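You operate a simulated robot arm through the tools that you are given. There is no shell and no other tool. Be economical: measure what you need, move in short steps, check, and stop when the job is done.

The job below is to be done with a simulated two-armed robot. You get a single attempt, and the scene is never put back.

JOB
Put the teal carabiner on top of the pan set carton. Stack the ice pack marked "+5" from the far end of the window bench on top of the ice pack that says "0". Put the blue soap tin on the far end of the window bench away on the chest-high shelf of the tall rack. Push the bottom order drawer shut. Fetch the white block and set it on top of the pot set carton. Put the cream carton labelled "patch" from the work end of the timber table on top of the white bottle. Put the pink cube lamp on top of the pink hammock box. Any order will do. Set down upright: cream carton, pink cube lamp.

Only the result counts: the job must be done as asked and must still hold three seconds after the hand-in. Knocking over, shifting, dropping, spilling or breaking anything else fails it.

ROBOT AND FRAMES
Two 7-joint arms with two-finger grippers on one trunk, on a base that drives. Base frame: it is fixed to the floor where the robot stands at the start and does not move with it; the origin is under the middle of the robot, x ahead of it, y to its left, z up. Units: m, rad, N and s.
The left shoulder is at the start at [0.07, 0.139, 1.205], the right one opposite. Places, roughly: blue soap tin [0.75, -0.75, 0.75]; bottom order drawer [-0.8, 0.4, 0.3]; chest-high shelf of the tall rack [-3.9, 6.7, 1]; cream carton [-2.25, -1, 0.75]; ice pack [0.75, -0.5, 1]; pan set carton [-1.75, -2.5, 0.5]; pink cube lamp [-2.5, -1.25, 0.75]; pink hammock box [-3.5, -1.25, 0.75]; pot set carton [-1.25, -2.5, 0.5]; teal carabiner (2x7x11 cm) [0.5, 0.2, 0.9]; white block (7x8x5 cm) [-1.8, 0.1, 0.8]; white bottle [0.5, -0.5, 1]. Payload 3.43 kg a hand.
The tool frame of a hand sits at the grasp point between the pads (the TCP): z along the fingers, y along the line on which they close. The tips reach 0.03 m beyond it. The gripper opens to 0.104 m. The gripper's body begins 0.057 m behind the TCP.
Orientation is told as [roll, pitch, yaw] about the base's x, y, z axes, in that order, counted from this pose: with the fingers straight down and closing along the base's y, the tool's x points along the base's -x, its y along +y and its z along -z.

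CONTROLS
- The arms move only by the tool drive_tool. It takes "left_moves", "right_moves" or both (then of equal length, played together; a hand with none holds still); each is a list of rows, each a list of 2 entries, a list of its own where there are three numbers: the shift along the tool's x, y, z in mm, then the turn, a rotation vector about the tool's x, y, z in rad. In form: [[[dx, dy, dz], [rx, ry, rz]], ...]. A call has 1 to 10 rows; each row shifts and turns the commanded pose from where the row before left it, along the tool's axes as they then stand. "left_claw" and "right_claw" are, for a hand that has rows, the finger opening in mm, from 0 to 104, set as the call begins (left out, the last holds). Rows are played at 5 a second. More than 0.05 m and 0.15 rad between two rows, or a gripper value outside its range, and nothing of the call is played. Where a pose cannot be reached the arm comes as near as it can. A force on the tool above 40 N (or 10 N above the force at the start of the call, whichever is more), or a blocked arm, ends the call early, and 0.2 s more pass. Each finger travels about 0.045 m/s and halts on what it meets, pressing with about 24 N; the grip force reading is that of the motor and also rises with nothing between the fingers. The clock runs only during rows and for 0.2 s after the last one: add rows that do not move to give the fingers time. The reply holds the time, the measured pose of the TCP, the force on the tool along the base axes, the opening and the grip force, in the units named above and with some noise, with the torque about the TCP (base axes, N m) and any sound that the robot's microphone picked up.
- Cameras (640 x 400 px; columns grow to the right, rows downward): "scene" is now at [0.1074, 0.009, 1.3877]; the picture's right is [0.15, -0.99, -0.00], its down [-0.92, -0.14, -0.36] and it looks along [0.36, 0.06, -0.93] (base axes); focal length 214 px, centre (320, 200). "left" rides on the left gripper at [0.067, -0.017, -0.09] in its tool frame; the picture's right is [0.25, 0.97, 0.00], its down [-0.73, 0.19, -0.66] and it looks along [-0.64, 0.17, 0.75] (tool axes); focal length 218 px, centre (320, 200). "right" rides on the right gripper at [0.067, 0.018, -0.09] in its tool frame; the picture's right is [-0.25, 0.97, 0.00], its down [-0.73, -0.19, -0.66] and it looks along [-0.64, -0.17, 0.75] (tool axes); focal length 218 px, centre (320, 200). There is no depth. A picture from a camera that has moved, and an enlarged one, comes with that camera's place and axes in the base frame and with its lens.
- capture(camera): a new picture of that camera. It takes no simulated time.
- lift_body(by): slides the trunk up (or, below 0, down) by that many m; the arms and the scene camera ride with it, the base frame stays. It gives what a move gives, with no picture.
- steer(legs): drives the robot by 1 to 6 legs, each [ahead, left, turn to the left] in m, m and rad, along the robot's own axes; the way and the turn of a leg run together, so that a leg with both is an arc; at most 1.5 m and 3.142 rad a leg. The arms and the cameras ride along, it lands a little off, and it stops where it bumps. It gives what a move gives.
- pan_tilt(pan, tilt): turns the head with the scene camera to pan (to the left, within 1.501 rad either way) and tilt (down, from -0.506 to 1.204), counted from straight ahead of the robot. It gives what a move gives.
- inspect(camera, box): a new picture of the part [left, top, right, bottom] of that camera's present view, enlarged. It takes no simulated time.
- sign_off(): hands the job in; it is judged then, once.

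Work in short steps. Places have to be worked out from the pictures, the camera data and where the tool is seen: move nearer, look again, correct. Check each grasp and each placing, and mend what went wrong. You have 196 turns and 192 pictures in all, those below and enlarged ones among them. Open the grippers and draw the arms clear of the work before you hand the job in, unless the task says otherwise; then end with one line.

The tools are called after "Request:" as a command line: name --argument value ..., lists and objects as JSON in quotes. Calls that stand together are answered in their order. drive_tool: Moves the arms, as the interface text tells. Its arguments: {"type":"object","properties":{"left_moves":{"type":"array","items":{"type":"array"}},"left_claw":{"type":"number"},"right_moves":{"type":"array","items":{"type":"array"}},"right_claw":{"type":"number"}},"required":[]} The other tools are called the same way: lift_body (by) slides the trunk up or down; steer (legs) drives the base; pan_tilt (pan, tilt) turns the head that bears the scene camera; capture (camera) takes a picture; inspect (camera, box) takes an enlarged picture of a part of a camera's view; sign_off () hands the job in.

At the start:

```text
t: 0.0
left_ee_pos: [0.3048, -0.0487, 1.1772]
left_ee_rot: [0.0, 0.0, 0.002]
left_wrist_force: [0.4, -0.1, 0.7]
left_moment: [-0.01, 0.02, 0.01]
left_finger_gap: 0.1041
left_grip_force: 0.0
right_ee_pos: [0.3216, -0.5001, 1.1642]
right_ee_rot: [0.001, 0.001, 0.0]
right_wrist_force: [0.1, 0.1, -0.4]
right_moment: [0.0, 0.03, 0.01]
right_finger_gap: 0.1041
right_grip_force: 0.0
trunk travel left (down, up): [-0.7, 0.24]
robot x, y, heading: [0.0036, -0.0036, -0.0]
head pan, tilt: [0.154, 1.201]
```

scene: 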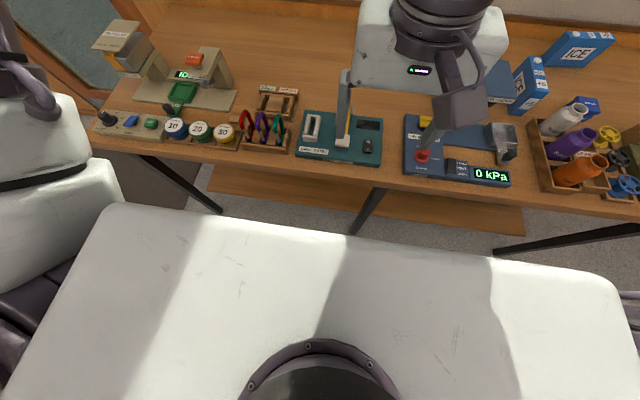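
right: 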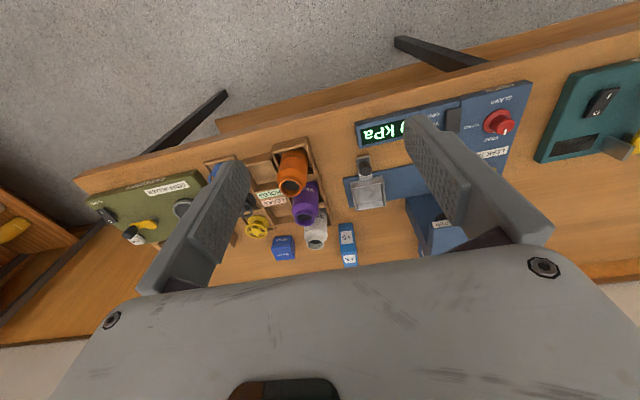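
left: 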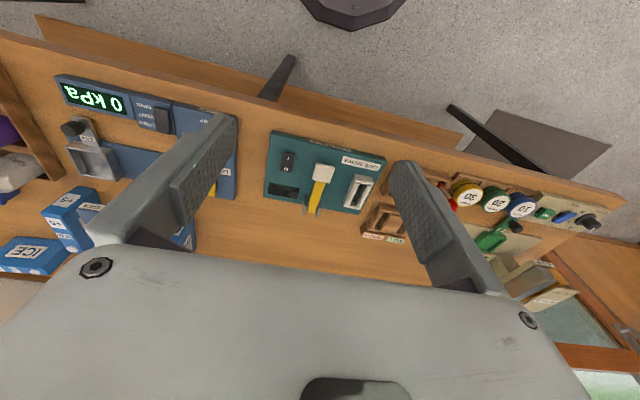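

I'll look around first, starting with the bench ahead: tilt the head up a little and take a picture.

Request:
pan_tilt --pan 0 --tilt 0.8

Request:
capture --camera "scene"

Request:
pan_tilt --pan -0.9 --tilt 0.7

Request:
capture --camera "scene"

Request:
pan_tilt --pan 1.4 --tilt 0.5

Request:
capture --camera "scene"

```text
t: 0.9
left_ee_pos: [0.3042, -0.0473, 1.1778]
left_ee_rot: [0.001, 0.0, 0.003]
left_wrist_force: [1.2, -0.4, -0.3]
left_moment: [-0.01, 0.01, 0.0]
left_finger_gap: 0.1043
left_grip_force: 0.2
right_ee_pos: [0.3231, -0.5007, 1.164]
right_ee_rot: [0.001, 0.0, 0.0]
right_wrist_force: [0.1, -0.2, 0.3]
right_moment: [0.0, 0.0, 0.0]
right_finger_gap: 0.1041
right_grip_force: 0.0
trunk travel left (down, up): [-0.7, 0.24]
robot x, y, heading: [-0.0003, 0.0009, 0.004]
head pan, tilt: [0.0, 0.799]
```

```text
188 pictures are left
camera scene: at [0.1327, 0.0003, 1.4154], right [0.0, -1.0, 0.0], down [-0.72, 0.0, -0.7], along [0.7, 0.0, -0.72], focal length 214 px, centre (320, 200)
```

scene: 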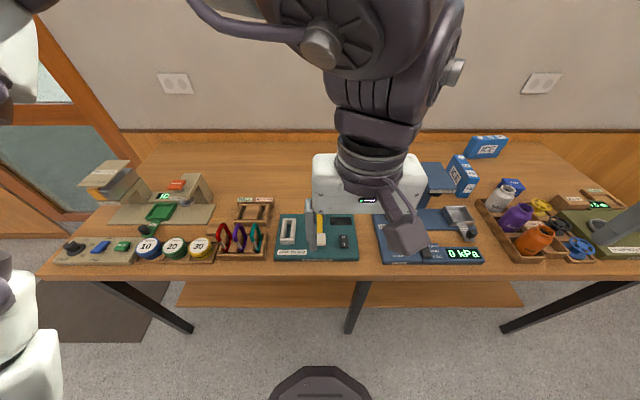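

```text
t: 2.1
left_ee_pos: [0.305, -0.0475, 1.1759]
left_ee_rot: [-0.001, -0.002, 0.002]
left_wrist_force: [0.0, -0.7, 0.4]
left_moment: [0.01, 0.0, -0.02]
left_finger_gap: 0.1042
left_grip_force: 0.1
right_ee_pos: [0.3226, -0.5005, 1.1634]
right_ee_rot: [0.0, 0.001, 0.001]
right_wrist_force: [0.8, 0.1, 0.2]
right_moment: [0.01, 0.0, 0.01]
right_finger_gap: 0.1041
right_grip_force: 0.0
trunk travel left (down, up): [-0.7, 0.24]
robot x, y, heading: [-0.0013, -0.0026, -0.001]
head pan, tilt: [-0.901, 0.7]
```

```text
187 pictures are left
camera scene: at [0.1049, -0.0662, 1.4237], right [-0.78, -0.62, 0.0], down [-0.4, 0.5, -0.76], along [0.48, -0.6, -0.64], focal length 214 px, centre (320, 200)
```

scene: 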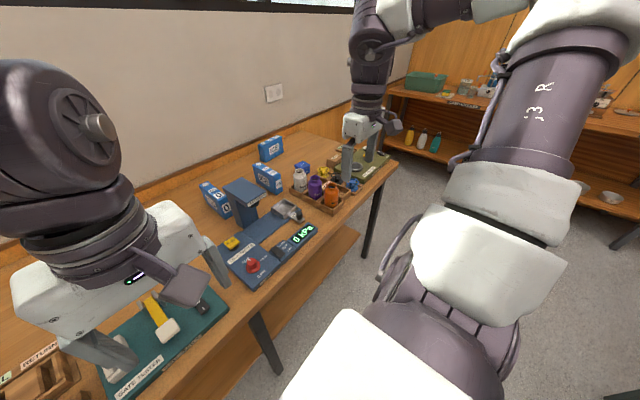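

```text
t: 4.2
left_ee_pos: [0.3042, -0.048, 1.1777]
left_ee_rot: [0.0, 0.0, 0.003]
left_wrist_force: [0.5, 0.0, -0.2]
left_moment: [0.02, 0.0, 0.02]
left_finger_gap: 0.1041
left_grip_force: 0.0
right_ee_pos: [0.3228, -0.5027, 1.1639]
right_ee_rot: [-0.001, -0.001, 0.0]
right_wrist_force: [0.7, -0.5, -0.3]
right_moment: [-0.04, 0.02, -0.03]
right_finger_gap: 0.1042
right_grip_force: 0.1
trunk travel left (down, up): [-0.7, 0.24]
robot x, y, heading: [0.0024, 0.0012, 0.003]
head pan, tilt: [1.4, 0.499]
```

```text
186 pictures are left
camera scene: at [0.0677, 0.09, 1.4414], right [0.99, -0.17, 0.0], down [-0.08, -0.47, -0.88], along [0.15, 0.87, -0.48], focal length 214 px, centre (320, 200)
```

scene: 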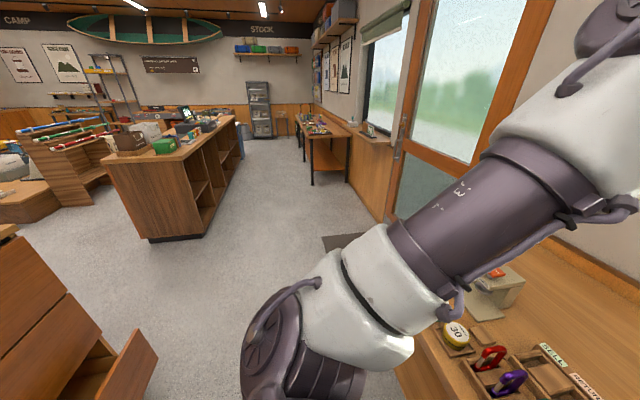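

The bench holds many items. I'll look closely at its right-hand end, and at the world behind me.

Request:
pan_tilt --pan -0.6 --tilt 0.7

Request:
inspect --camera "scene" --box '[200, 80, 520, 280]'

Request:
inspect --camera "left" --box '[0, 160, 240, 310]'

Request:
inspect --camera "right" --box '[180, 120, 420, 270]'

```text
t: 6.1
left_ee_pos: [0.304, -0.0474, 1.1785]
left_ee_rot: [0.0, 0.002, 0.003]
left_wrist_force: [0.3, 0.7, -0.1]
left_moment: [0.03, 0.0, 0.02]
left_finger_gap: 0.1043
left_grip_force: 0.0
right_ee_pos: [0.3219, -0.5008, 1.1637]
right_ee_rot: [-0.001, -0.001, -0.001]
right_wrist_force: [-0.1, 0.4, -0.6]
right_moment: [0.01, 0.03, 0.01]
right_finger_gap: 0.1039
right_grip_force: 0.0
trunk travel left (down, up): [-0.7, 0.24]
robot x, y, heading: [-0.0002, 0.0024, 0.001]
head pan, tilt: [-0.6, 0.7]
```

```text
2.00 times, centred on (360, 180) of scene
camera zoom: at [0.1222, -0.0476, 1.4237], right [-0.56, -0.83, 0.0], down [-0.53, 0.36, -0.76], along [0.63, -0.43, -0.64], focal length 429 px, centre (240, 240)
```

zoom: 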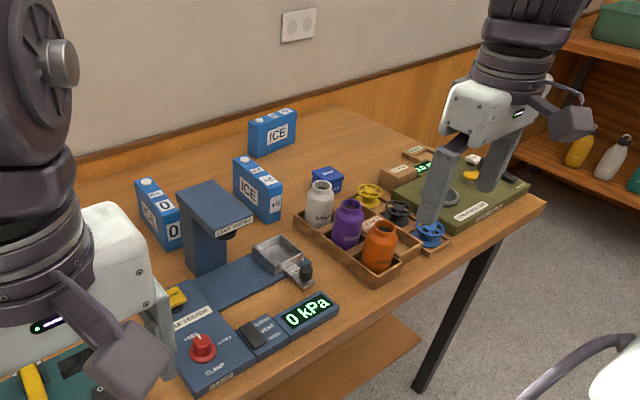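

```text
2.67 times, centred on (120, 235) of left
camera zoom: at [0.2368, -0.0651, 1.2677], right [-0.25, 0.97, 0.0], down [0.73, 0.19, 0.66], along [0.64, 0.17, -0.75], focal length 582 px, centre (853, 107)
```

zoom: 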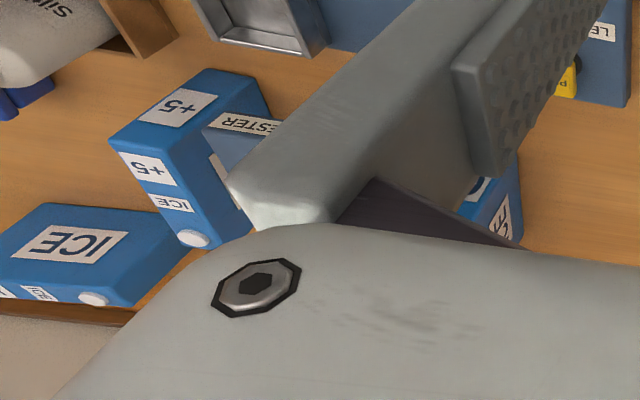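

```text
2.67 times, centred on (300, 195) of right
camera zoom: at [0.2551, -0.4842, 1.2529], right [0.25, 0.97, 0.0], down [0.73, -0.19, 0.66], along [0.64, -0.17, -0.75], focal length 582 px, centre (373, 213)
```

zoom: 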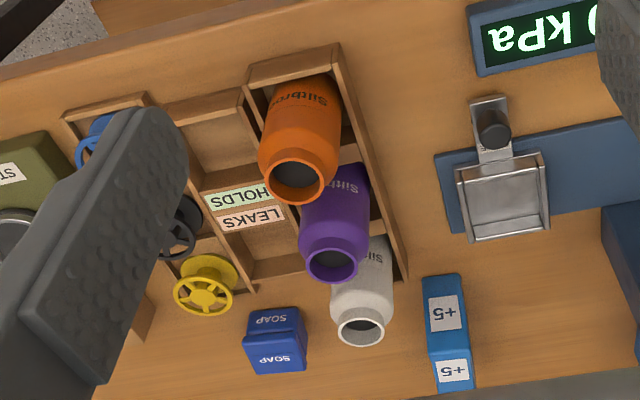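

Soap tin triangulates to about (0.73,-0.72,0.874), and the bench top to about 0.85. The +5 pack's top sits near (0.72,-0.53,0.947). I'll test the right hand's forward reach at its current height.

Request:
drive_tool --right_moves '[[[-50, 0, 0], [0, 0, 0]], [[-50, 0, 0], [0, 0, 0]], [[-50, 0, 0], [0, 0, 0]], [[-50, 0, 0], [0, 0, 0]], [[-50, 0, 0], [0, 0, 0]], [[-50, 0, 0], [0, 0, 0]]]'

Request:
capture --camera "right"

```text
t: 7.5
left_ee_pos: [0.3032, -0.0459, 1.1778]
left_ee_rot: [0.001, 0.001, 0.001]
left_wrist_force: [-0.5, -0.2, 0.0]
left_moment: [-0.02, -0.05, 0.03]
left_finger_gap: 0.1039
left_grip_force: 0.1
right_ee_pos: [0.5426, -0.4964, 1.1304]
right_ee_rot: [0.0, -0.001, 0.002]
right_wrist_force: [1.0, 0.1, 0.3]
right_moment: [0.01, 0.05, 0.0]
right_finger_gap: 0.1039
right_grip_force: 0.0
right hand out of reach, approached as far as the arm can: row 5, 6
trunk travel left (down, up): [-0.7, 0.24]
robot x, y, heading: [0.0022, 0.0015, 0.0]
head pan, tilt: [-0.6, 0.7]
```

```text
182 pictures are left
camera right: at [0.4752, -0.4794, 1.2191], right [0.25, 0.97, 0.0], down [0.73, -0.19, 0.66], along [0.64, -0.17, -0.75], focal length 218 px, centre (320, 200)
```

right: 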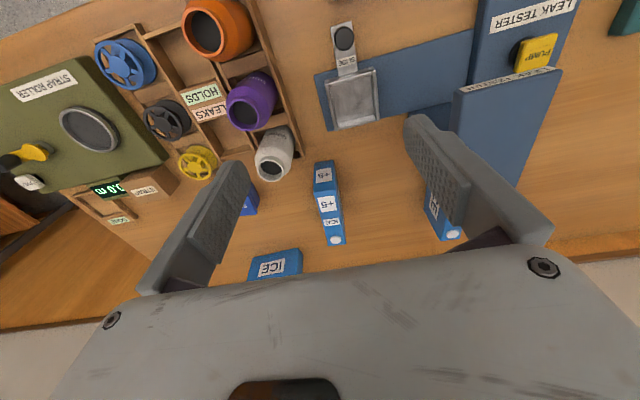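

Reach ahead is about 0.54 m from the axis. I'll zoom on the packs and the bottle.

Request:
inspect --camera "right" --box '[220, 120, 500, 295]'

Request:
steer --legs '[[0.1, 0, 0]]'

```text
2.29 times, centred on (360, 208) of right
camera zoom: at [0.4752, -0.4794, 1.2191], right [0.25, 0.97, 0.0], down [0.73, -0.19, 0.66], along [0.64, -0.17, -0.75], focal length 499 px, centre (229, 183)
```

zoom: 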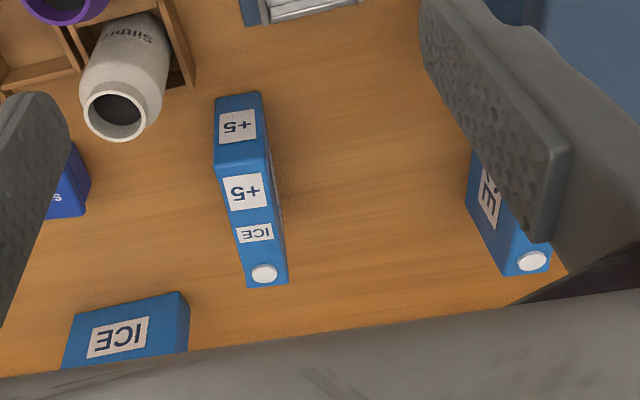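

```text
t: 8.7
left_ee_pos: [0.3999, -0.0468, 1.1793]
left_ee_rot: [0.0, -0.003, 0.002]
left_wrist_force: [-0.3, 0.1, -0.6]
left_moment: [0.01, 0.0, 0.0]
left_finger_gap: 0.104
left_grip_force: 0.0
right_ee_pos: [0.6378, -0.4953, 1.1299]
right_ee_rot: [0.001, -0.002, 0.001]
right_wrist_force: [0.7, 0.0, 0.7]
right_moment: [0.0, 0.0, 0.0]
right_finger_gap: 0.1041
right_grip_force: 0.1
trunk travel left (down, up): [-0.7, 0.24]
robot x, y, heading: [0.096, 0.0005, 0.008]
head pan, tilt: [-0.6, 0.7]
```

Base moved freely to 0.096. I'll go further ahead slowly and see whether it bumps.

Request:
steer --legs '[[0.08, 0, 0]]'

Request:
capture --camera "right"

Request:
capture --camera "left"

Request:
capture --camera "scene"

```text
t: 9.7
left_ee_pos: [0.4761, -0.0469, 1.1796]
left_ee_rot: [0.0, -0.006, 0.002]
left_wrist_force: [-0.4, -0.5, 1.5]
left_moment: [0.04, -0.03, 0.01]
left_finger_gap: 0.1039
left_grip_force: 0.1
right_ee_pos: [0.7154, -0.4949, 1.1323]
right_ee_rot: [0.001, -0.003, 0.002]
right_wrist_force: [-0.5, -0.2, 0.6]
right_moment: [0.02, -0.01, -0.02]
right_finger_gap: 0.1041
right_grip_force: 0.1
trunk travel left (down, up): [-0.7, 0.24]
robot x, y, heading: [0.176, -0.0005, 0.004]
head pan, tilt: [-0.6, 0.7]
```

```text
180 pictures are left
camera right: at [0.6474, -0.4781, 1.2215], right [0.25, 0.97, 0.0], down [0.73, -0.19, 0.66], along [0.64, -0.16, -0.75], focal length 218 px, centre (320, 200)
```

right: 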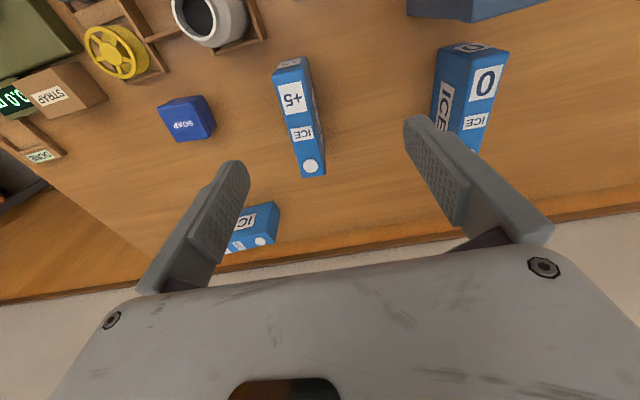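

```text
179 pictures are left
camera left: at [0.4074, -0.0638, 1.269], right [-0.26, 0.97, 0.0], down [0.73, 0.19, 0.66], along [0.64, 0.17, -0.75], focal length 218 px, centre (320, 200)
```

left: 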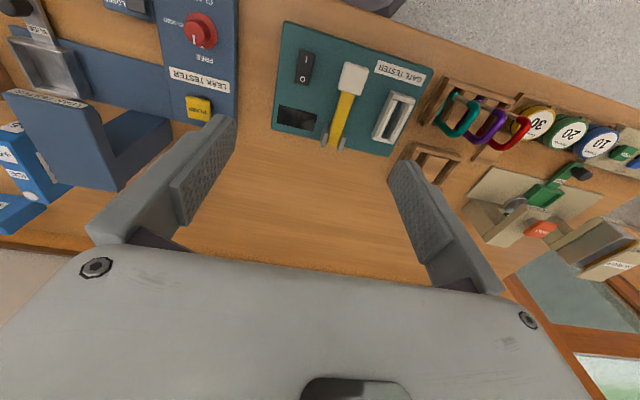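

```text
178 pictures are left
camera scene: at [0.2925, -0.0467, 1.4243], right [-0.56, -0.83, 0.0], down [-0.53, 0.36, -0.77], along [0.63, -0.43, -0.64], focal length 214 px, centre (320, 200)
```

scene: 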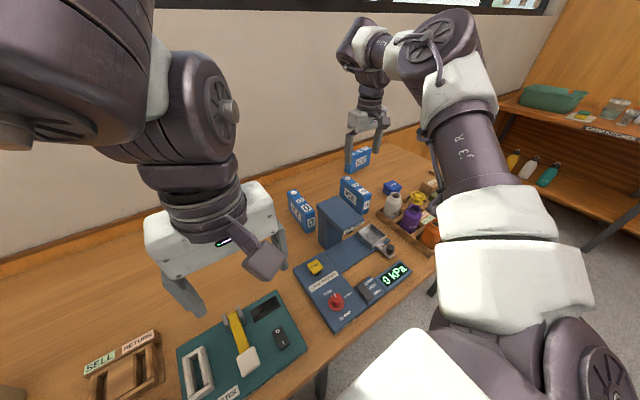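

Good view now. Zoom on both packs for exact geometry.

Request:
inspect --camera "right" --box '[390, 20, 550, 120]'

Request:
inspect --camera "scene" --box '[270, 130, 430, 230]'

```text
4.00 times, centred on (470, 70) of right
camera zoom: at [0.6474, -0.4781, 1.2215], right [0.25, 0.97, 0.0], down [0.73, -0.19, 0.66], along [0.64, -0.16, -0.75], focal length 873 px, centre (-280, 720)
```

zoom: 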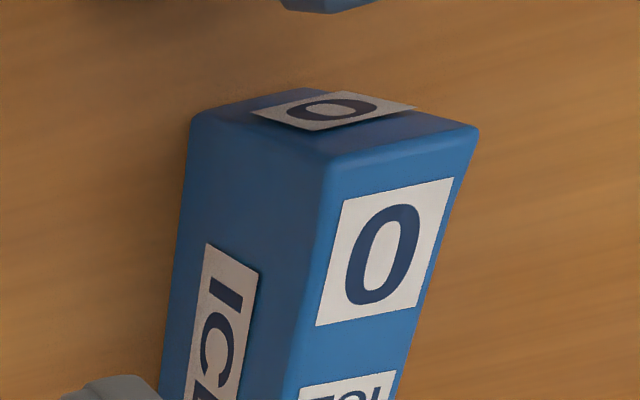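

```text
4.00 times, centred on (350, 180) of scene
camera zoom: at [0.2925, -0.0467, 1.4243], right [-0.56, -0.83, 0.0], down [-0.53, 0.36, -0.77], along [0.63, -0.43, -0.64], focal length 858 px, centre (200, 280)
```

zoom: 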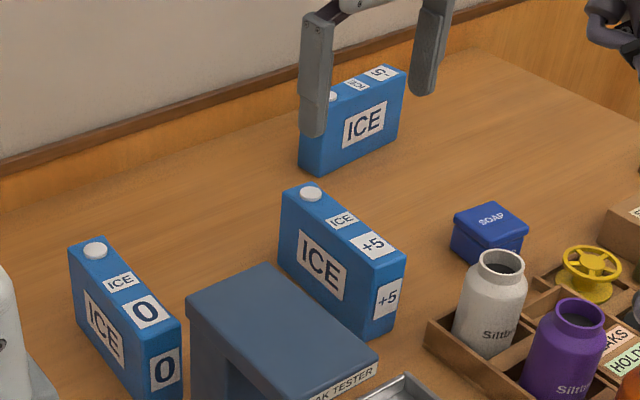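

The 0 pack spans x 0.729–0.866 at y≈-0.311; the leak-tester tower tops out at about 1.015, just in front of it. I'll raise the left hand clear, then lower the trunk.

Request:
drive_tool --left_moves '[[[0, 0, -50], [0, 0, 0]], [[0, 0, -50], [0, 0, 0]], [[0, 0, -40], [0, 0, 0]]]' --right_moves '[[[0, -16, 0], [0, 0, 0.05]], [[0, -16, 0], [0, 0, 0.05]], [[0, 0, 0], [0, 0, 0]]]'

Request:
lift_body --by -0.12

Request:
capture --camera "right"

```text
t: 10.5
left_ee_pos: [0.4814, -0.0474, 1.3202]
left_ee_rot: [0.0, -0.002, 0.002]
left_wrist_force: [1.1, 0.7, -0.3]
left_moment: [-0.03, 0.0, 0.04]
left_finger_gap: 0.1041
left_grip_force: 0.0
right_ee_pos: [0.7081, -0.5199, 1.1258]
right_ee_rot: [0.001, 0.002, -0.097]
right_wrist_force: [0.3, -1.5, -0.2]
right_moment: [-0.01, -0.05, 0.01]
right_finger_gap: 0.1039
right_grip_force: 0.0
right hand out of reach, approached as far as the arm can: row 2
trunk travel left (down, up): [-0.7, 0.24]
robot x, y, heading: [0.1748, 0.002, 0.003]
head pan, tilt: [-0.6, 0.7]
```

```text
t: 12.0
left_ee_pos: [0.4816, -0.046, 1.1991]
left_ee_rot: [-0.002, 0.0, 0.002]
left_wrist_force: [1.1, 0.1, 0.2]
left_moment: [0.02, 0.01, 0.04]
left_finger_gap: 0.104
left_grip_force: 0.2
right_ee_pos: [0.7085, -0.5177, 1.006]
right_ee_rot: [0.0, 0.0, -0.098]
right_wrist_force: [0.4, 0.2, -0.8]
right_moment: [0.03, -0.02, -0.01]
right_finger_gap: 0.1041
right_grip_force: 0.1
trunk travel left (down, up): [-0.58, 0.36]
robot x, y, heading: [0.1744, 0.0027, 0.005]
head pan, tilt: [-0.6, 0.7]
```

```text
175 pictures are left
camera right: at [0.6426, -0.4947, 1.0955], right [0.35, 0.94, 0.0], down [0.71, -0.26, 0.66], along [0.62, -0.23, -0.75], focal length 218 px, centre (320, 200)
```

right: 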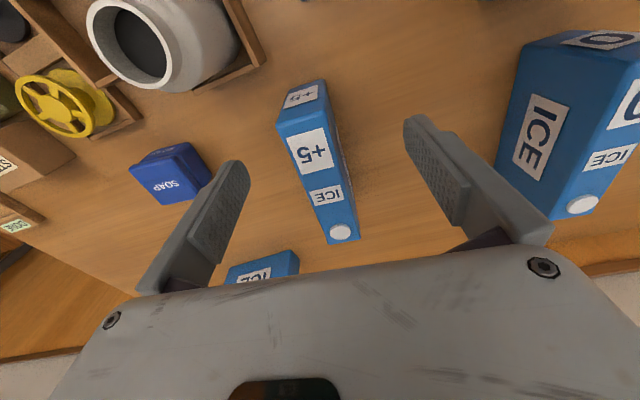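

I need about 5 cm more reach. Sliding the base right puts the shoulder squarer to the pack, so I'll raise, slide, and bring the hand back over the pack.

Request:
lift_body --by 0.12

Request:
steer --legs '[[0, -0.25, 0]]'

Request:
drive_tool --right_moves '[[[0, 50, 0], [0, 0, 0]], [[-10, 50, 0], [0, 0, 0]], [[-20, 50, 0], [0, 0, 0]], [[-15, 50, 0], [0, 0, 0]], [[-10, 35, 0], [0, 0, 0]]]'

Request:
capture --camera "right"

```text
t: 13.5
left_ee_pos: [0.4806, -0.0463, 1.3186]
left_ee_rot: [0.0, 0.002, 0.001]
left_wrist_force: [0.3, 0.5, 0.2]
left_moment: [0.0, -0.01, -0.01]
left_finger_gap: 0.1042
left_grip_force: 0.0
right_ee_pos: [0.7077, -0.5173, 1.1268]
right_ee_rot: [0.002, 0.001, -0.098]
right_wrist_force: [-0.5, -0.5, 0.3]
right_moment: [0.04, 0.0, 0.04]
right_finger_gap: 0.1038
right_grip_force: 0.0
trunk travel left (down, up): [-0.7, 0.24]
robot x, y, heading: [0.1743, -0.0008, 0.001]
head pan, tilt: [-0.6, 0.7]
```

```text
t: 15.0
left_ee_pos: [0.4654, -0.1314, 1.319]
left_ee_rot: [-0.001, -0.002, 0.139]
left_wrist_force: [0.3, 0.0, 0.3]
left_moment: [0.0, 0.0, 0.03]
left_finger_gap: 0.1041
left_grip_force: 0.1
right_ee_pos: [0.7547, -0.569, 1.1258]
right_ee_rot: [0.002, -0.001, 0.041]
right_wrist_force: [0.6, 0.2, 0.3]
right_moment: [0.02, 0.05, -0.01]
right_finger_gap: 0.1037
right_grip_force: 0.0
trunk travel left (down, up): [-0.7, 0.24]
robot x, y, heading: [0.1603, -0.1285, 0.131]
head pan, tilt: [-0.6, 0.7]
stopped in leg 1: the robot was blocked; the commanded pose is now the measured one
```

```text
refused: row 2 steps farther than a row can; nothing moved
```

```text
174 pictures are left
camera right: at [0.6863, -0.5535, 1.215], right [0.21, 0.98, 0.0], down [0.74, -0.16, 0.66], along [0.64, -0.14, -0.75], focal length 218 px, centre (320, 200)
```

right: 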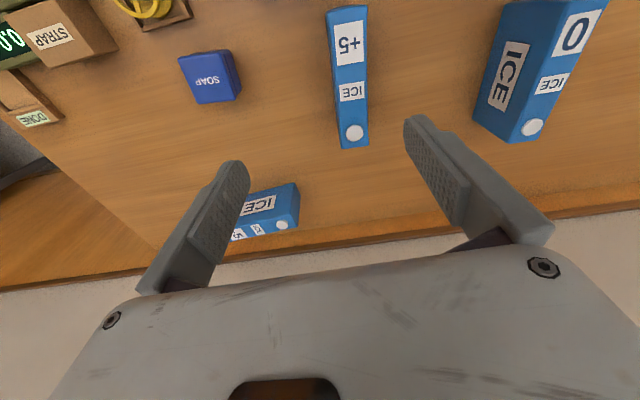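

The base touched the bench's middle leg near (0.45,-0.18) and turned slightly; nothing on the bench moved. I'll back off, straighten, slide right past the leg, and then go ahead again.

Request:
steer --legs '[[-0.08, 0, 0], [0, 0, -0.131], [0, -0.34, 0]]'

Request:
drive_tool --right_moves '[[[0, 48, 0], [0, 0, 0]], [[0, 48, 0], [0, 0, 0]], [[0, 48, 0], [0, 0, 0]], [[0, 48, 0], [0, 0, 0]], [[0, 48, 0], [0, 0, 0]]]'

```text
t: 18.6
left_ee_pos: [0.3881, -0.5323, 1.3201]
left_ee_rot: [-0.004, -0.002, 0.012]
left_wrist_force: [-0.1, -0.2, 0.1]
left_moment: [0.0, 0.0, 0.01]
left_finger_gap: 0.1041
left_grip_force: 0.2
right_ee_pos: [0.6177, -1.0012, 1.1272]
right_ee_rot: [-0.002, -0.003, -0.088]
right_wrist_force: [0.1, -0.7, -0.2]
right_moment: [-0.02, 0.03, -0.02]
right_finger_gap: 0.1041
right_grip_force: 0.2
trunk travel left (down, up): [-0.7, 0.24]
robot x, y, heading: [0.0774, -0.4893, 0.013]
head pan, tilt: [-0.6, 0.7]
```

```text
t: 19.8
left_ee_pos: [0.3877, -0.5324, 1.3192]
left_ee_rot: [-0.003, -0.002, 0.011]
left_wrist_force: [-0.2, 0.1, 0.2]
left_moment: [0.01, 0.02, 0.01]
left_finger_gap: 0.1041
left_grip_force: 0.0
right_ee_pos: [0.6233, -0.7695, 1.1168]
right_ee_rot: [0.001, -0.006, -0.087]
right_wrist_force: [-0.3, 0.5, 0.6]
right_moment: [-0.01, 0.03, -0.01]
right_finger_gap: 0.104
right_grip_force: 0.1
right hand out of reach, approached as far as the arm can: row 5
trunk travel left (down, up): [-0.7, 0.24]
robot x, y, heading: [0.0812, -0.4925, 0.005]
head pan, tilt: [-0.6, 0.7]
```

The left hand hovers over the middle; I'll move it left out of the right arm's way while the right hand moves over.

Request:
drive_tool --left_moves '[[[0, 48, 0], [0, 0, 0]], [[0, 48, 0], [0, 0, 0]], [[0, 48, 0], [0, 0, 0]], [[0, 48, 0], [0, 0, 0]], [[0, 48, 0], [0, 0, 0]]]'

Request:
steer --legs '[[0.15, 0, 0]]'

Request:
drive_tool --right_moves '[[[0, 45, 0], [0, 0, 0]], [[0, 45, 0], [0, 0, 0]], [[0, 45, 0], [0, 0, 0]], [[0, 45, 0], [0, 0, 0]], [[0, 45, 0], [0, 0, 0]]]'

Request:
capture --camera "right"

```text
t: 21.0
left_ee_pos: [0.3522, -0.3269, 1.2738]
left_ee_rot: [-0.005, -0.002, 0.015]
left_wrist_force: [0.1, 0.3, -0.7]
left_moment: [-0.04, -0.01, 0.01]
left_finger_gap: 0.1039
left_grip_force: 0.1
left hand out of reach, approached as far as the arm can: row 3, 4, 5
right_ee_pos: [0.6238, -0.7678, 1.1194]
right_ee_rot: [0.0, -0.005, -0.086]
right_wrist_force: [-0.4, 0.8, 0.4]
right_moment: [0.01, -0.02, 0.01]
right_finger_gap: 0.1039
right_grip_force: 0.0
trunk travel left (down, up): [-0.7, 0.24]
robot x, y, heading: [0.0822, -0.4915, 0.016]
head pan, tilt: [-0.6, 0.7]
```

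```text
t: 22.3
left_ee_pos: [0.4988, -0.3255, 1.2755]
left_ee_rot: [-0.002, -0.005, 0.02]
left_wrist_force: [-0.3, 0.1, 0.5]
left_moment: [-0.02, 0.02, 0.01]
left_finger_gap: 0.1041
left_grip_force: 0.1
right_ee_pos: [0.7724, -0.7657, 1.1182]
right_ee_rot: [0.001, -0.007, -0.082]
right_wrist_force: [0.5, -0.2, 0.0]
right_moment: [-0.01, -0.02, 0.0]
right_finger_gap: 0.104
right_grip_force: 0.1
trunk travel left (down, up): [-0.7, 0.24]
robot x, y, heading: [0.2337, -0.4912, 0.017]
head pan, tilt: [-0.6, 0.7]
```

```text
t: 23.5
left_ee_pos: [0.5015, -0.3245, 1.2742]
left_ee_rot: [0.0, -0.004, 0.02]
left_wrist_force: [-0.2, -0.4, 1.4]
left_moment: [-0.02, -0.02, 0.01]
left_finger_gap: 0.104
left_grip_force: 0.1
right_ee_pos: [0.7184, -0.6799, 1.103]
right_ee_rot: [0.005, -0.005, -0.083]
right_wrist_force: [-0.1, -0.1, -0.6]
right_moment: [-0.02, -0.01, -0.01]
right_finger_gap: 0.1041
right_grip_force: 0.0
right hand out of reach, approached as far as the arm can: row 1, 2, 3, 4, 5
trunk travel left (down, up): [-0.7, 0.24]
robot x, y, heading: [0.2302, -0.4871, 0.016]
head pan, tilt: [-0.6, 0.7]
```

```text
173 pictures are left
camera right: at [0.6522, -0.6579, 1.191], right [0.33, 0.94, 0.01], down [0.71, -0.25, 0.66], along [0.62, -0.21, -0.75], focal length 218 px, centre (320, 200)
```

right: 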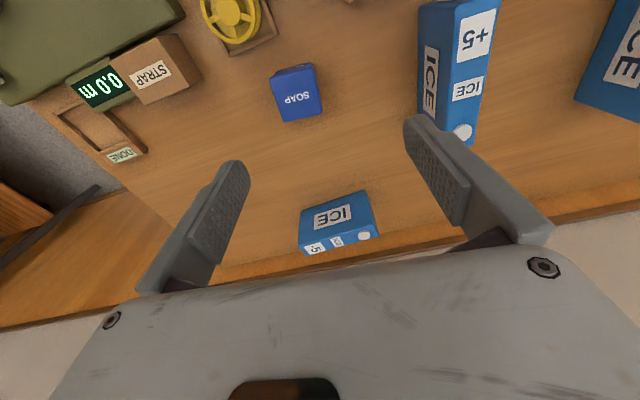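

Inward reach is limited at this hand height. Lowering the hand relative to the shoulder should extend it, so I'll test by lowering and moving left.

Request:
drive_tool --right_moves '[[[0, 0, 40], [0, 0, 0]], [[0, 0, 40], [0, 0, 0]], [[-20, 40, 0], [0, 0, 0]], [[-20, 40, 0], [0, 0, 0]], [[0, 40, 0], [0, 0, 0]]]'

Request:
capture --camera "right"

Request:
capture --camera "scene"

```text
t: 24.7
left_ee_pos: [0.5015, -0.3264, 1.2744]
left_ee_rot: [0.0, -0.003, 0.018]
left_wrist_force: [0.0, 0.7, -0.4]
left_moment: [0.0, 0.0, -0.01]
left_finger_gap: 0.1039
left_grip_force: 0.0
right_ee_pos: [0.7091, -0.6586, 1.0323]
right_ee_rot: [0.003, -0.005, -0.082]
right_wrist_force: [0.5, 0.2, -1.1]
right_moment: [-0.01, 0.01, 0.02]
right_finger_gap: 0.104
right_grip_force: 0.1
right hand out of reach, approached as far as the arm can: row 3, 4, 5
trunk travel left (down, up): [-0.7, 0.24]
robot x, y, heading: [0.2295, -0.4884, 0.017]
head pan, tilt: [-0.6, 0.7]
```

```text
172 pictures are left
camera right: at [0.6436, -0.6374, 1.1218], right [0.33, 0.94, 0.01], down [0.71, -0.25, 0.66], along [0.62, -0.21, -0.75], focal length 218 px, centre (320, 200)
```

right: 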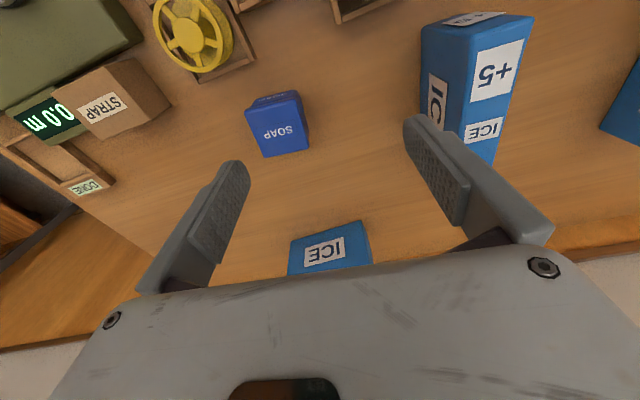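

```text
171 pictures are left
camera scene: at [0.3532, -0.5326, 1.4237], right [-0.55, -0.83, 0.0], down [-0.54, 0.35, -0.77], along [0.64, -0.42, -0.64], focal length 214 px, centre (320, 200)
```

scene: 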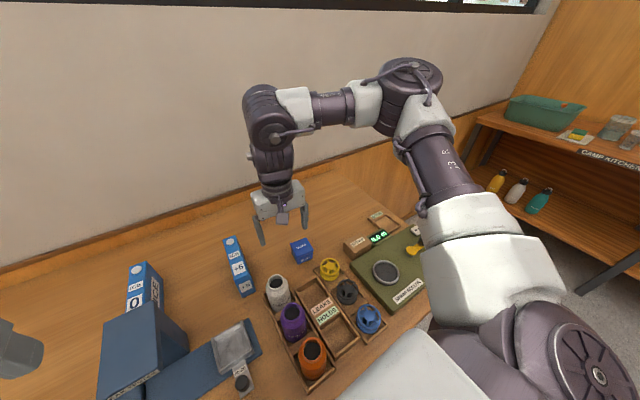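

The elbow limits inward motion. Turning the robot left will put the packs on the right arm's own side, so I'll raise the hand a bit, then turn 0.6.

Request:
drive_tool --right_moves '[[[0, 0, -40], [0, 0, 0]], [[0, 0, -30], [0, 0, 0]]]'

Request:
steer --legs '[[0, 0, 0.6]]'

Request:
capture --camera "right"

```text
t: 25.3
left_ee_pos: [0.4991, -0.3252, 1.2743]
left_ee_rot: [-0.002, -0.006, 0.018]
left_wrist_force: [0.0, 0.0, 0.1]
left_moment: [0.0, -0.03, -0.01]
left_finger_gap: 0.1038
left_grip_force: 0.1
right_ee_pos: [0.7069, -0.6706, 1.1017]
right_ee_rot: [0.006, -0.005, -0.083]
right_wrist_force: [-1.1, -0.7, 1.0]
right_moment: [0.0, -0.01, -0.02]
right_finger_gap: 0.104
right_grip_force: 0.0
right hand out of reach, approached as far as the arm can: row 1, 2
trunk travel left (down, up): [-0.7, 0.24]
robot x, y, heading: [0.2294, -0.4851, 0.019]
head pan, tilt: [-0.6, 0.7]
```

```text
t: 27.4
left_ee_pos: [0.3631, -0.2016, 1.2744]
left_ee_rot: [-0.002, -0.005, 0.62]
left_wrist_force: [0.0, -0.2, 0.4]
left_moment: [-0.02, -0.01, 0.02]
left_finger_gap: 0.1042
left_grip_force: 0.1
right_ee_pos: [0.7279, -0.3698, 1.1009]
right_ee_rot: [0.005, -0.006, 0.521]
right_wrist_force: [0.4, 1.2, 0.5]
right_moment: [-0.01, -0.04, 0.03]
right_finger_gap: 0.1038
right_grip_force: 0.1
trunk travel left (down, up): [-0.7, 0.24]
robot x, y, heading: [0.2311, -0.4866, 0.62]
head pan, tilt: [-0.6, 0.7]
```

```text
170 pictures are left
camera right: at [0.6602, -0.3882, 1.1891], right [-0.26, 0.97, 0.01], down [0.73, 0.19, 0.66], along [0.64, 0.18, -0.75], focal length 218 px, centre (320, 200)
```

right: 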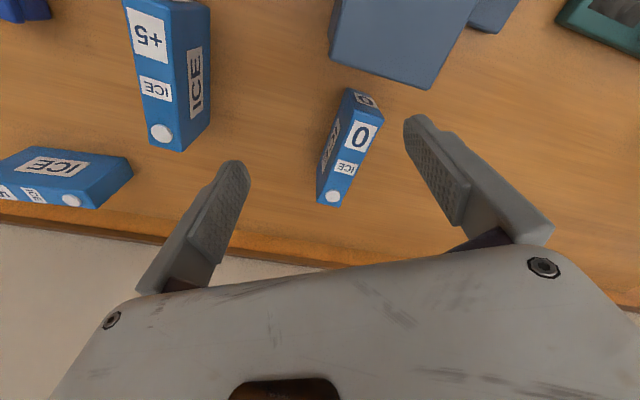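

Now the pack is to the hand's right. Move the hand over the +5 pack (≈(0.757,-0.527)) and yaw to its axis (-0.1).

Request:
drive_tool --right_moves '[[[13, -38, 0], [0, 0, 0]], [[13, -38, 0], [0, 0, 0]], [[13, -38, 0], [0, 0, 0]], [[13, -38, 0], [0, 0, 0]], [[0, 0, 0], [0, 0, 0.125]], [[0, 0, 0], [0, 0, 0.125]], [[0, 0, 0], [0, 0, 0.125]], [[0, 0, 0], [0, 0, 0.125]], [[0, 0, 0], [0, 0, 0.12]]]'

Request:
capture --camera "right"

```text
t: 29.4
left_ee_pos: [0.3615, -0.2, 1.2751]
left_ee_rot: [-0.003, -0.004, 0.62]
left_wrist_force: [1.3, 0.1, 0.0]
left_moment: [0.03, -0.01, 0.0]
left_finger_gap: 0.1037
left_grip_force: 0.1
right_ee_pos: [0.7762, -0.5743, 1.1284]
right_ee_rot: [0.008, -0.003, 0.021]
right_wrist_force: [-0.9, 0.0, 0.3]
right_moment: [-0.01, -0.03, -0.02]
right_finger_gap: 0.104
right_grip_force: 0.0
right hand out of reach, approached as far as the arm can: row 7, 8, 9
trunk travel left (down, up): [-0.7, 0.24]
robot x, y, heading: [0.2312, -0.4886, 0.619]
head pan, tilt: [-0.6, 0.7]
```

```text
169 pictures are left
camera right: at [0.7084, -0.5588, 1.217], right [0.23, 0.97, 0.01], down [0.73, -0.18, 0.66], along [0.64, -0.15, -0.75], focal length 218 px, centre (320, 200)
```

right: 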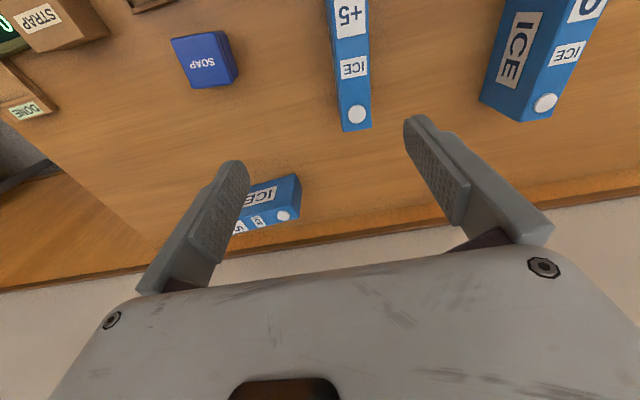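

Wrist yaw is limited here. Turn the base back by 0.17 so that both the position and the yaw fit, then shift over the pack.

Request:
steer --legs '[[0, 0, -0.17]]'

Request:
drive_tool --right_moves '[[[0, 40, 0], [0, 0, 0]], [[0, 40, 20], [0, 0, 0]], [[0, 40, 30], [0, 0, 0]], [[0, 20, 20], [0, 0, 0]]]'

Request:
capture --camera "right"

```text
t: 30.4
left_ee_pos: [0.4078, -0.2259, 1.2746]
left_ee_rot: [-0.001, -0.004, 0.455]
left_wrist_force: [0.2, 0.8, -0.1]
left_moment: [-0.01, -0.01, 0.02]
left_finger_gap: 0.1039
left_grip_force: 0.2
right_ee_pos: [0.7555, -0.6617, 1.1284]
right_ee_rot: [0.005, -0.001, -0.141]
right_wrist_force: [-0.2, 0.0, 0.6]
right_moment: [0.0, -0.01, -0.01]
right_finger_gap: 0.1041
right_grip_force: 0.1
trunk travel left (down, up): [-0.7, 0.24]
robot x, y, heading: [0.2317, -0.486, 0.455]
head pan, tilt: [-0.6, 0.7]
```

```text
t: 31.4
left_ee_pos: [0.4078, -0.2255, 1.2753]
left_ee_rot: [-0.002, -0.003, 0.456]
left_wrist_force: [-0.4, 0.8, -0.5]
left_moment: [0.01, -0.02, -0.02]
left_finger_gap: 0.1041
left_grip_force: 0.1
right_ee_pos: [0.7716, -0.6247, 1.122]
right_ee_rot: [0.008, -0.001, -0.142]
right_wrist_force: [0.3, 0.2, -0.3]
right_moment: [0.01, -0.01, 0.0]
right_finger_gap: 0.1041
right_grip_force: 0.1
right hand out of reach, approached as far as the arm can: row 1, 2, 3, 4
trunk travel left (down, up): [-0.7, 0.24]
robot x, y, heading: [0.2322, -0.4868, 0.456]
head pan, tilt: [-0.6, 0.7]
```

```text
168 pictures are left
camera right: at [0.707, -0.5986, 1.2117], right [0.39, 0.92, 0.01], down [0.69, -0.3, 0.66], along [0.61, -0.25, -0.75], focal length 218 px, centre (320, 200)
```

right: 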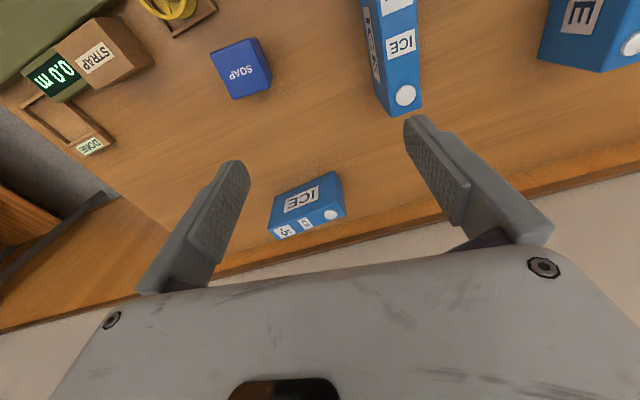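

I'll test whether yaw is the limiter: turn the hand's yaw by +0.3 and see if the commanded position is then reached.

Request:
drive_tool --right_moves '[[[0, 0, 0], [0, 0, -0.14]], [[0, 0, 0], [0, 0, -0.14]], [[0, 0, 0], [0, 0, -0.14]]]'

```text
t: 32.2
left_ee_pos: [0.4072, -0.2254, 1.2741]
left_ee_rot: [-0.002, -0.004, 0.457]
left_wrist_force: [-0.3, 0.1, -0.3]
left_moment: [-0.01, -0.03, 0.03]
left_finger_gap: 0.1043
left_grip_force: 0.0
right_ee_pos: [0.7711, -0.6242, 1.1218]
right_ee_rot: [0.005, -0.004, 0.28]
right_wrist_force: [-0.2, -0.2, 1.0]
right_moment: [-0.04, -0.06, -0.02]
right_finger_gap: 0.104
right_grip_force: 0.0
trunk travel left (down, up): [-0.7, 0.24]
robot x, y, heading: [0.2286, -0.4888, 0.45]
head pan, tilt: [-0.6, 0.7]
```

The commanded pose follows the achieved one, and yaw was the limiter. Now move over the pack at this yaw, lower, then find how far the yaw can be turned back.

Request:
drive_tool --right_moves '[[[-8, 48, 0], [0, 0, 0]], [[-8, 48, 0], [0, 0, 0]], [[0, 0, 40], [0, 0, 0]], [[0, 0, 40], [0, 0, 0]], [[0, 0, 40], [0, 0, 0]], [[0, 0, 0], [0, 0, 0.1]], [[0, 0, 0], [0, 0, 0.1]], [[0, 0, 0], [0, 0, 0.1]], [[0, 0, 0], [0, 0, 0.08]]]'

Request:
capture --camera "right"

```text
t: 34.2
left_ee_pos: [0.4087, -0.2273, 1.274]
left_ee_rot: [0.001, -0.002, 0.455]
left_wrist_force: [0.5, -0.6, 0.6]
left_moment: [-0.01, 0.04, -0.01]
left_finger_gap: 0.1039
left_grip_force: 0.1
right_ee_pos: [0.8159, -0.5512, 1.0108]
right_ee_rot: [0.007, 0.002, -0.099]
right_wrist_force: [0.9, 0.2, 0.3]
right_moment: [0.0, 0.02, -0.03]
right_finger_gap: 0.1041
right_grip_force: 0.2
right hand out of reach, approached as far as the arm can: row 7, 8, 9
trunk travel left (down, up): [-0.7, 0.24]
robot x, y, heading: [0.2298, -0.4853, 0.455]
head pan, tilt: [-0.6, 0.7]
```

```text
167 pictures are left
camera right: at [0.7513, -0.5287, 1.1001], right [0.35, 0.94, 0.01], down [0.71, -0.27, 0.65], along [0.61, -0.22, -0.76], focal length 218 px, centre (320, 200)
```

right: 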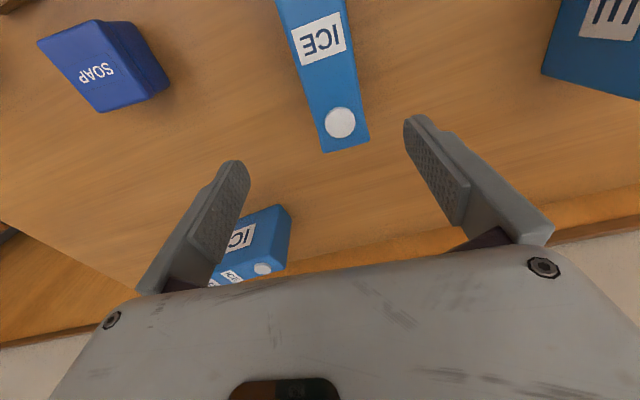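

Pose reached at yaw -0.1, just 5.7 cm too far ahead. I'll shift it with the base instead (back 0.042, left 0.043).

Request:
steer --legs '[[-0.042, 0.043, 0]]'

Request:
capture --camera "right"

```text
t: 35.2
left_ee_pos: [0.3553, -0.2065, 1.2734]
left_ee_rot: [0.001, 0.0, 0.455]
left_wrist_force: [0.4, -0.5, -0.3]
left_moment: [0.02, 0.04, -0.01]
left_finger_gap: 0.1042
left_grip_force: 0.1
right_ee_pos: [0.7636, -0.5321, 1.008]
right_ee_rot: [0.009, 0.006, -0.102]
right_wrist_force: [0.3, -0.7, 0.5]
right_moment: [0.07, 0.04, -0.02]
right_finger_gap: 0.104
right_grip_force: 0.0
trunk travel left (down, up): [-0.7, 0.24]
robot x, y, heading: [0.1744, -0.4669, 0.452]
head pan, tilt: [-0.6, 0.7]
```

```text
166 pictures are left
camera right: at [0.6981, -0.5089, 1.0981], right [0.35, 0.94, 0.01], down [0.71, -0.27, 0.65], along [0.61, -0.22, -0.76], focal length 218 px, centre (320, 200)
```

right: 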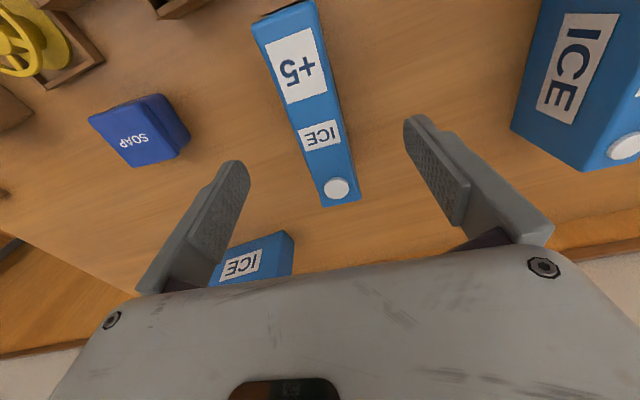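

The TCP (0.764,-0.532) is centred over the pack (0.761,-0.530). Lower with the trunk 0.085 and close.

Request:
lift_body --by -0.085

Request:
drive_tool --right_moves '[[[0, 0, 0], [0, 0, 0]], [[0, 0, 0], [0, 0, 0]], [[0, 0, 0], [0, 0, 0]], [[0, 0, 0], [0, 0, 0]], [[0, 0, 0], [0, 0, 0]], [[0, 0, 0], [0, 0, 0]], [[0, 0, 0], [0, 0, 0]]]' --right_claw 10

Request:
capture --camera "right"

```text
t: 36.4
left_ee_pos: [0.3498, -0.2054, 1.1886]
left_ee_rot: [-0.001, -0.003, 0.455]
left_wrist_force: [-0.5, 0.5, 0.2]
left_moment: [-0.01, 0.0, 0.01]
left_finger_gap: 0.1039
left_grip_force: 0.0
right_ee_pos: [0.7587, -0.5315, 0.9255]
right_ee_rot: [0.006, 0.0, -0.102]
right_wrist_force: [-0.1, -0.3, -0.8]
right_moment: [-0.01, -0.02, -0.01]
right_finger_gap: 0.1042
right_grip_force: 0.0
trunk travel left (down, up): [-0.615, 0.325]
robot x, y, heading: [0.1738, -0.4663, 0.455]
head pan, tilt: [-0.6, 0.7]
```

```text
t: 38.0
left_ee_pos: [0.3514, -0.2064, 1.1896]
left_ee_rot: [-0.002, -0.004, 0.454]
left_wrist_force: [-0.4, -0.1, 0.7]
left_moment: [0.0, 0.0, -0.01]
left_finger_gap: 0.104
left_grip_force: 0.0
right_ee_pos: [0.7585, -0.5294, 0.9263]
right_ee_rot: [0.006, 0.001, -0.102]
right_wrist_force: [-0.7, -0.6, 0.8]
right_moment: [-0.13, -0.12, -0.01]
right_finger_gap: 0.0395
right_grip_force: 23.8
trunk travel left (down, up): [-0.615, 0.325]
robot x, y, heading: [0.176, -0.4666, 0.453]
head pan, tilt: [-0.6, 0.7]
```

```text
165 pictures are left
camera right: at [0.6937, -0.5072, 1.0155], right [0.35, 0.94, 0.01], down [0.71, -0.27, 0.65], along [0.62, -0.22, -0.76], focal length 218 px, centre (320, 200)
```

right: 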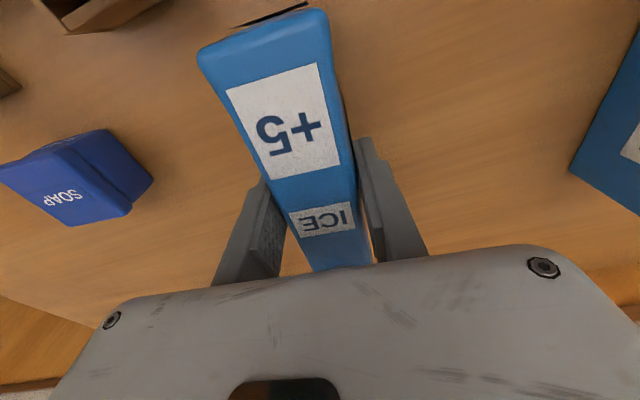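

Gripped (39.5 mm wide, 24 N). Lift by the trunk, then use the base to carry it near the 0 pack, staying clear of the bench leg.

Request:
lift_body --by 0.2

Request:
steer --legs '[[0, 0, 0.1], [0.037, 0.165, 0]]'

Request:
drive_tool --right_moves '[[[-30, 0, 0], [0, 0, 0]], [[-30, 0, 0], [0, 0, 0]]]'

Request:
capture --camera "right"

Request:
capture --camera "scene"

```text
t: 40.2
left_ee_pos: [0.3524, -0.2061, 1.3886]
left_ee_rot: [0.002, -0.002, 0.453]
left_wrist_force: [0.3, -0.9, -0.9]
left_moment: [0.0, 0.02, -0.02]
left_finger_gap: 0.1042
left_grip_force: 0.1
right_ee_pos: [0.7598, -0.5294, 1.1254]
right_ee_rot: [0.007, 0.001, -0.101]
right_wrist_force: [-0.1, -0.3, -3.4]
right_moment: [0.02, -0.01, -0.01]
right_finger_gap: 0.0398
right_grip_force: 24.2
trunk travel left (down, up): [-0.815, 0.125]
robot x, y, heading: [0.1751, -0.4647, 0.452]
head pan, tilt: [-0.6, 0.7]
```

```text
t: 42.2
left_ee_pos: [0.2714, -0.0357, 1.3899]
left_ee_rot: [0.002, -0.004, 0.554]
left_wrist_force: [0.7, -0.7, -0.5]
left_moment: [0.05, 0.04, -0.01]
left_finger_gap: 0.1038
left_grip_force: 0.1
right_ee_pos: [0.7091, -0.3163, 1.1259]
right_ee_rot: [0.009, 0.001, 0.001]
right_wrist_force: [-0.3, 0.5, -4.5]
right_moment: [0.02, 0.03, 0.0]
right_finger_gap: 0.0397
right_grip_force: 24.2
trunk travel left (down, up): [-0.815, 0.125]
robot x, y, heading: [0.118, -0.3091, 0.552]
head pan, tilt: [-0.6, 0.7]
```

```text
t: 42.8
left_ee_pos: [0.2711, -0.0328, 1.3892]
left_ee_rot: [0.0, -0.003, 0.557]
left_wrist_force: [-0.8, -0.4, 0.0]
left_moment: [-0.05, 0.01, 0.02]
left_finger_gap: 0.104
left_grip_force: 0.1
right_ee_pos: [0.7708, -0.3125, 1.126]
right_ee_rot: [0.005, 0.003, 0.001]
right_wrist_force: [-0.5, -1.6, -3.5]
right_moment: [0.0, 0.06, -0.01]
right_finger_gap: 0.0398
right_grip_force: 23.9
trunk travel left (down, up): [-0.815, 0.125]
robot x, y, heading: [0.1212, -0.3109, 0.556]
head pan, tilt: [-0.6, 0.7]
```

```text
164 pictures are left
camera right: at [0.7024, -0.2963, 1.2152], right [0.25, 0.97, 0.01], down [0.73, -0.19, 0.65], along [0.63, -0.16, -0.76], focal length 218 px, centre (320, 200)
```

right: 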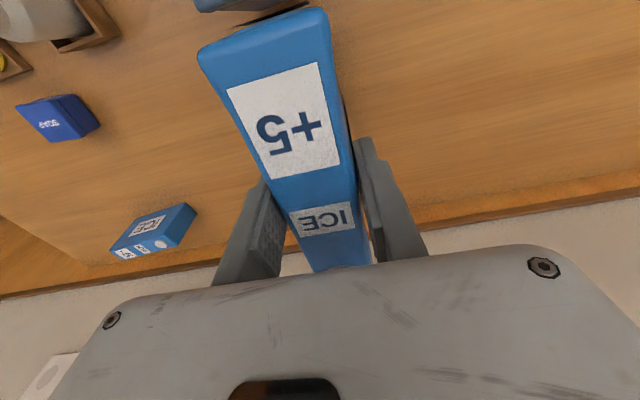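

```text
163 pictures are left
camera scene: at [0.2511, -0.287, 1.5384], right [-0.04, -1.0, 0.0], down [-0.65, 0.03, -0.76], along [0.76, -0.03, -0.65], focal length 214 px, centre (320, 200)
```

scene: 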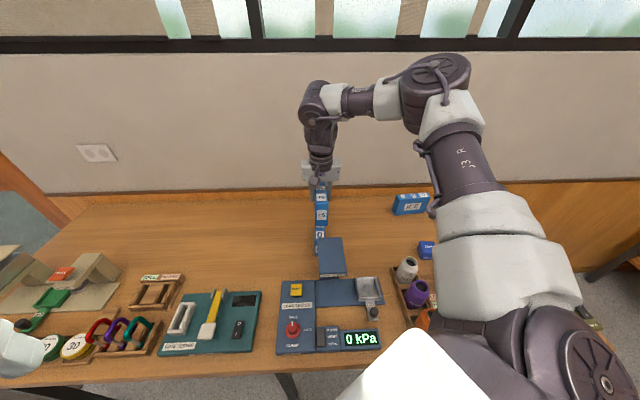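

Hand is at (0.771,-0.3125). I'll zoom to check alignment over the 0 pack.

Request:
inspect --camera "scene" --box '[260, 150, 400, 290]'

```text
2.86 times, centred on (330, 220) of scene
camera zoom: at [0.2511, -0.287, 1.5384], right [-0.04, -1.0, 0.0], down [-0.65, 0.03, -0.76], along [0.76, -0.03, -0.65], focal length 613 px, centre (291, 143)
```

zoom: 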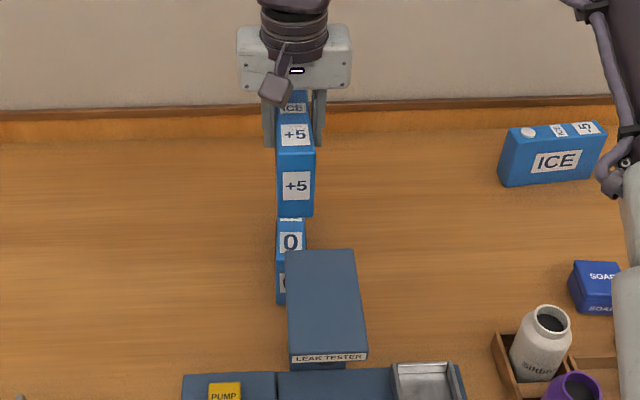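

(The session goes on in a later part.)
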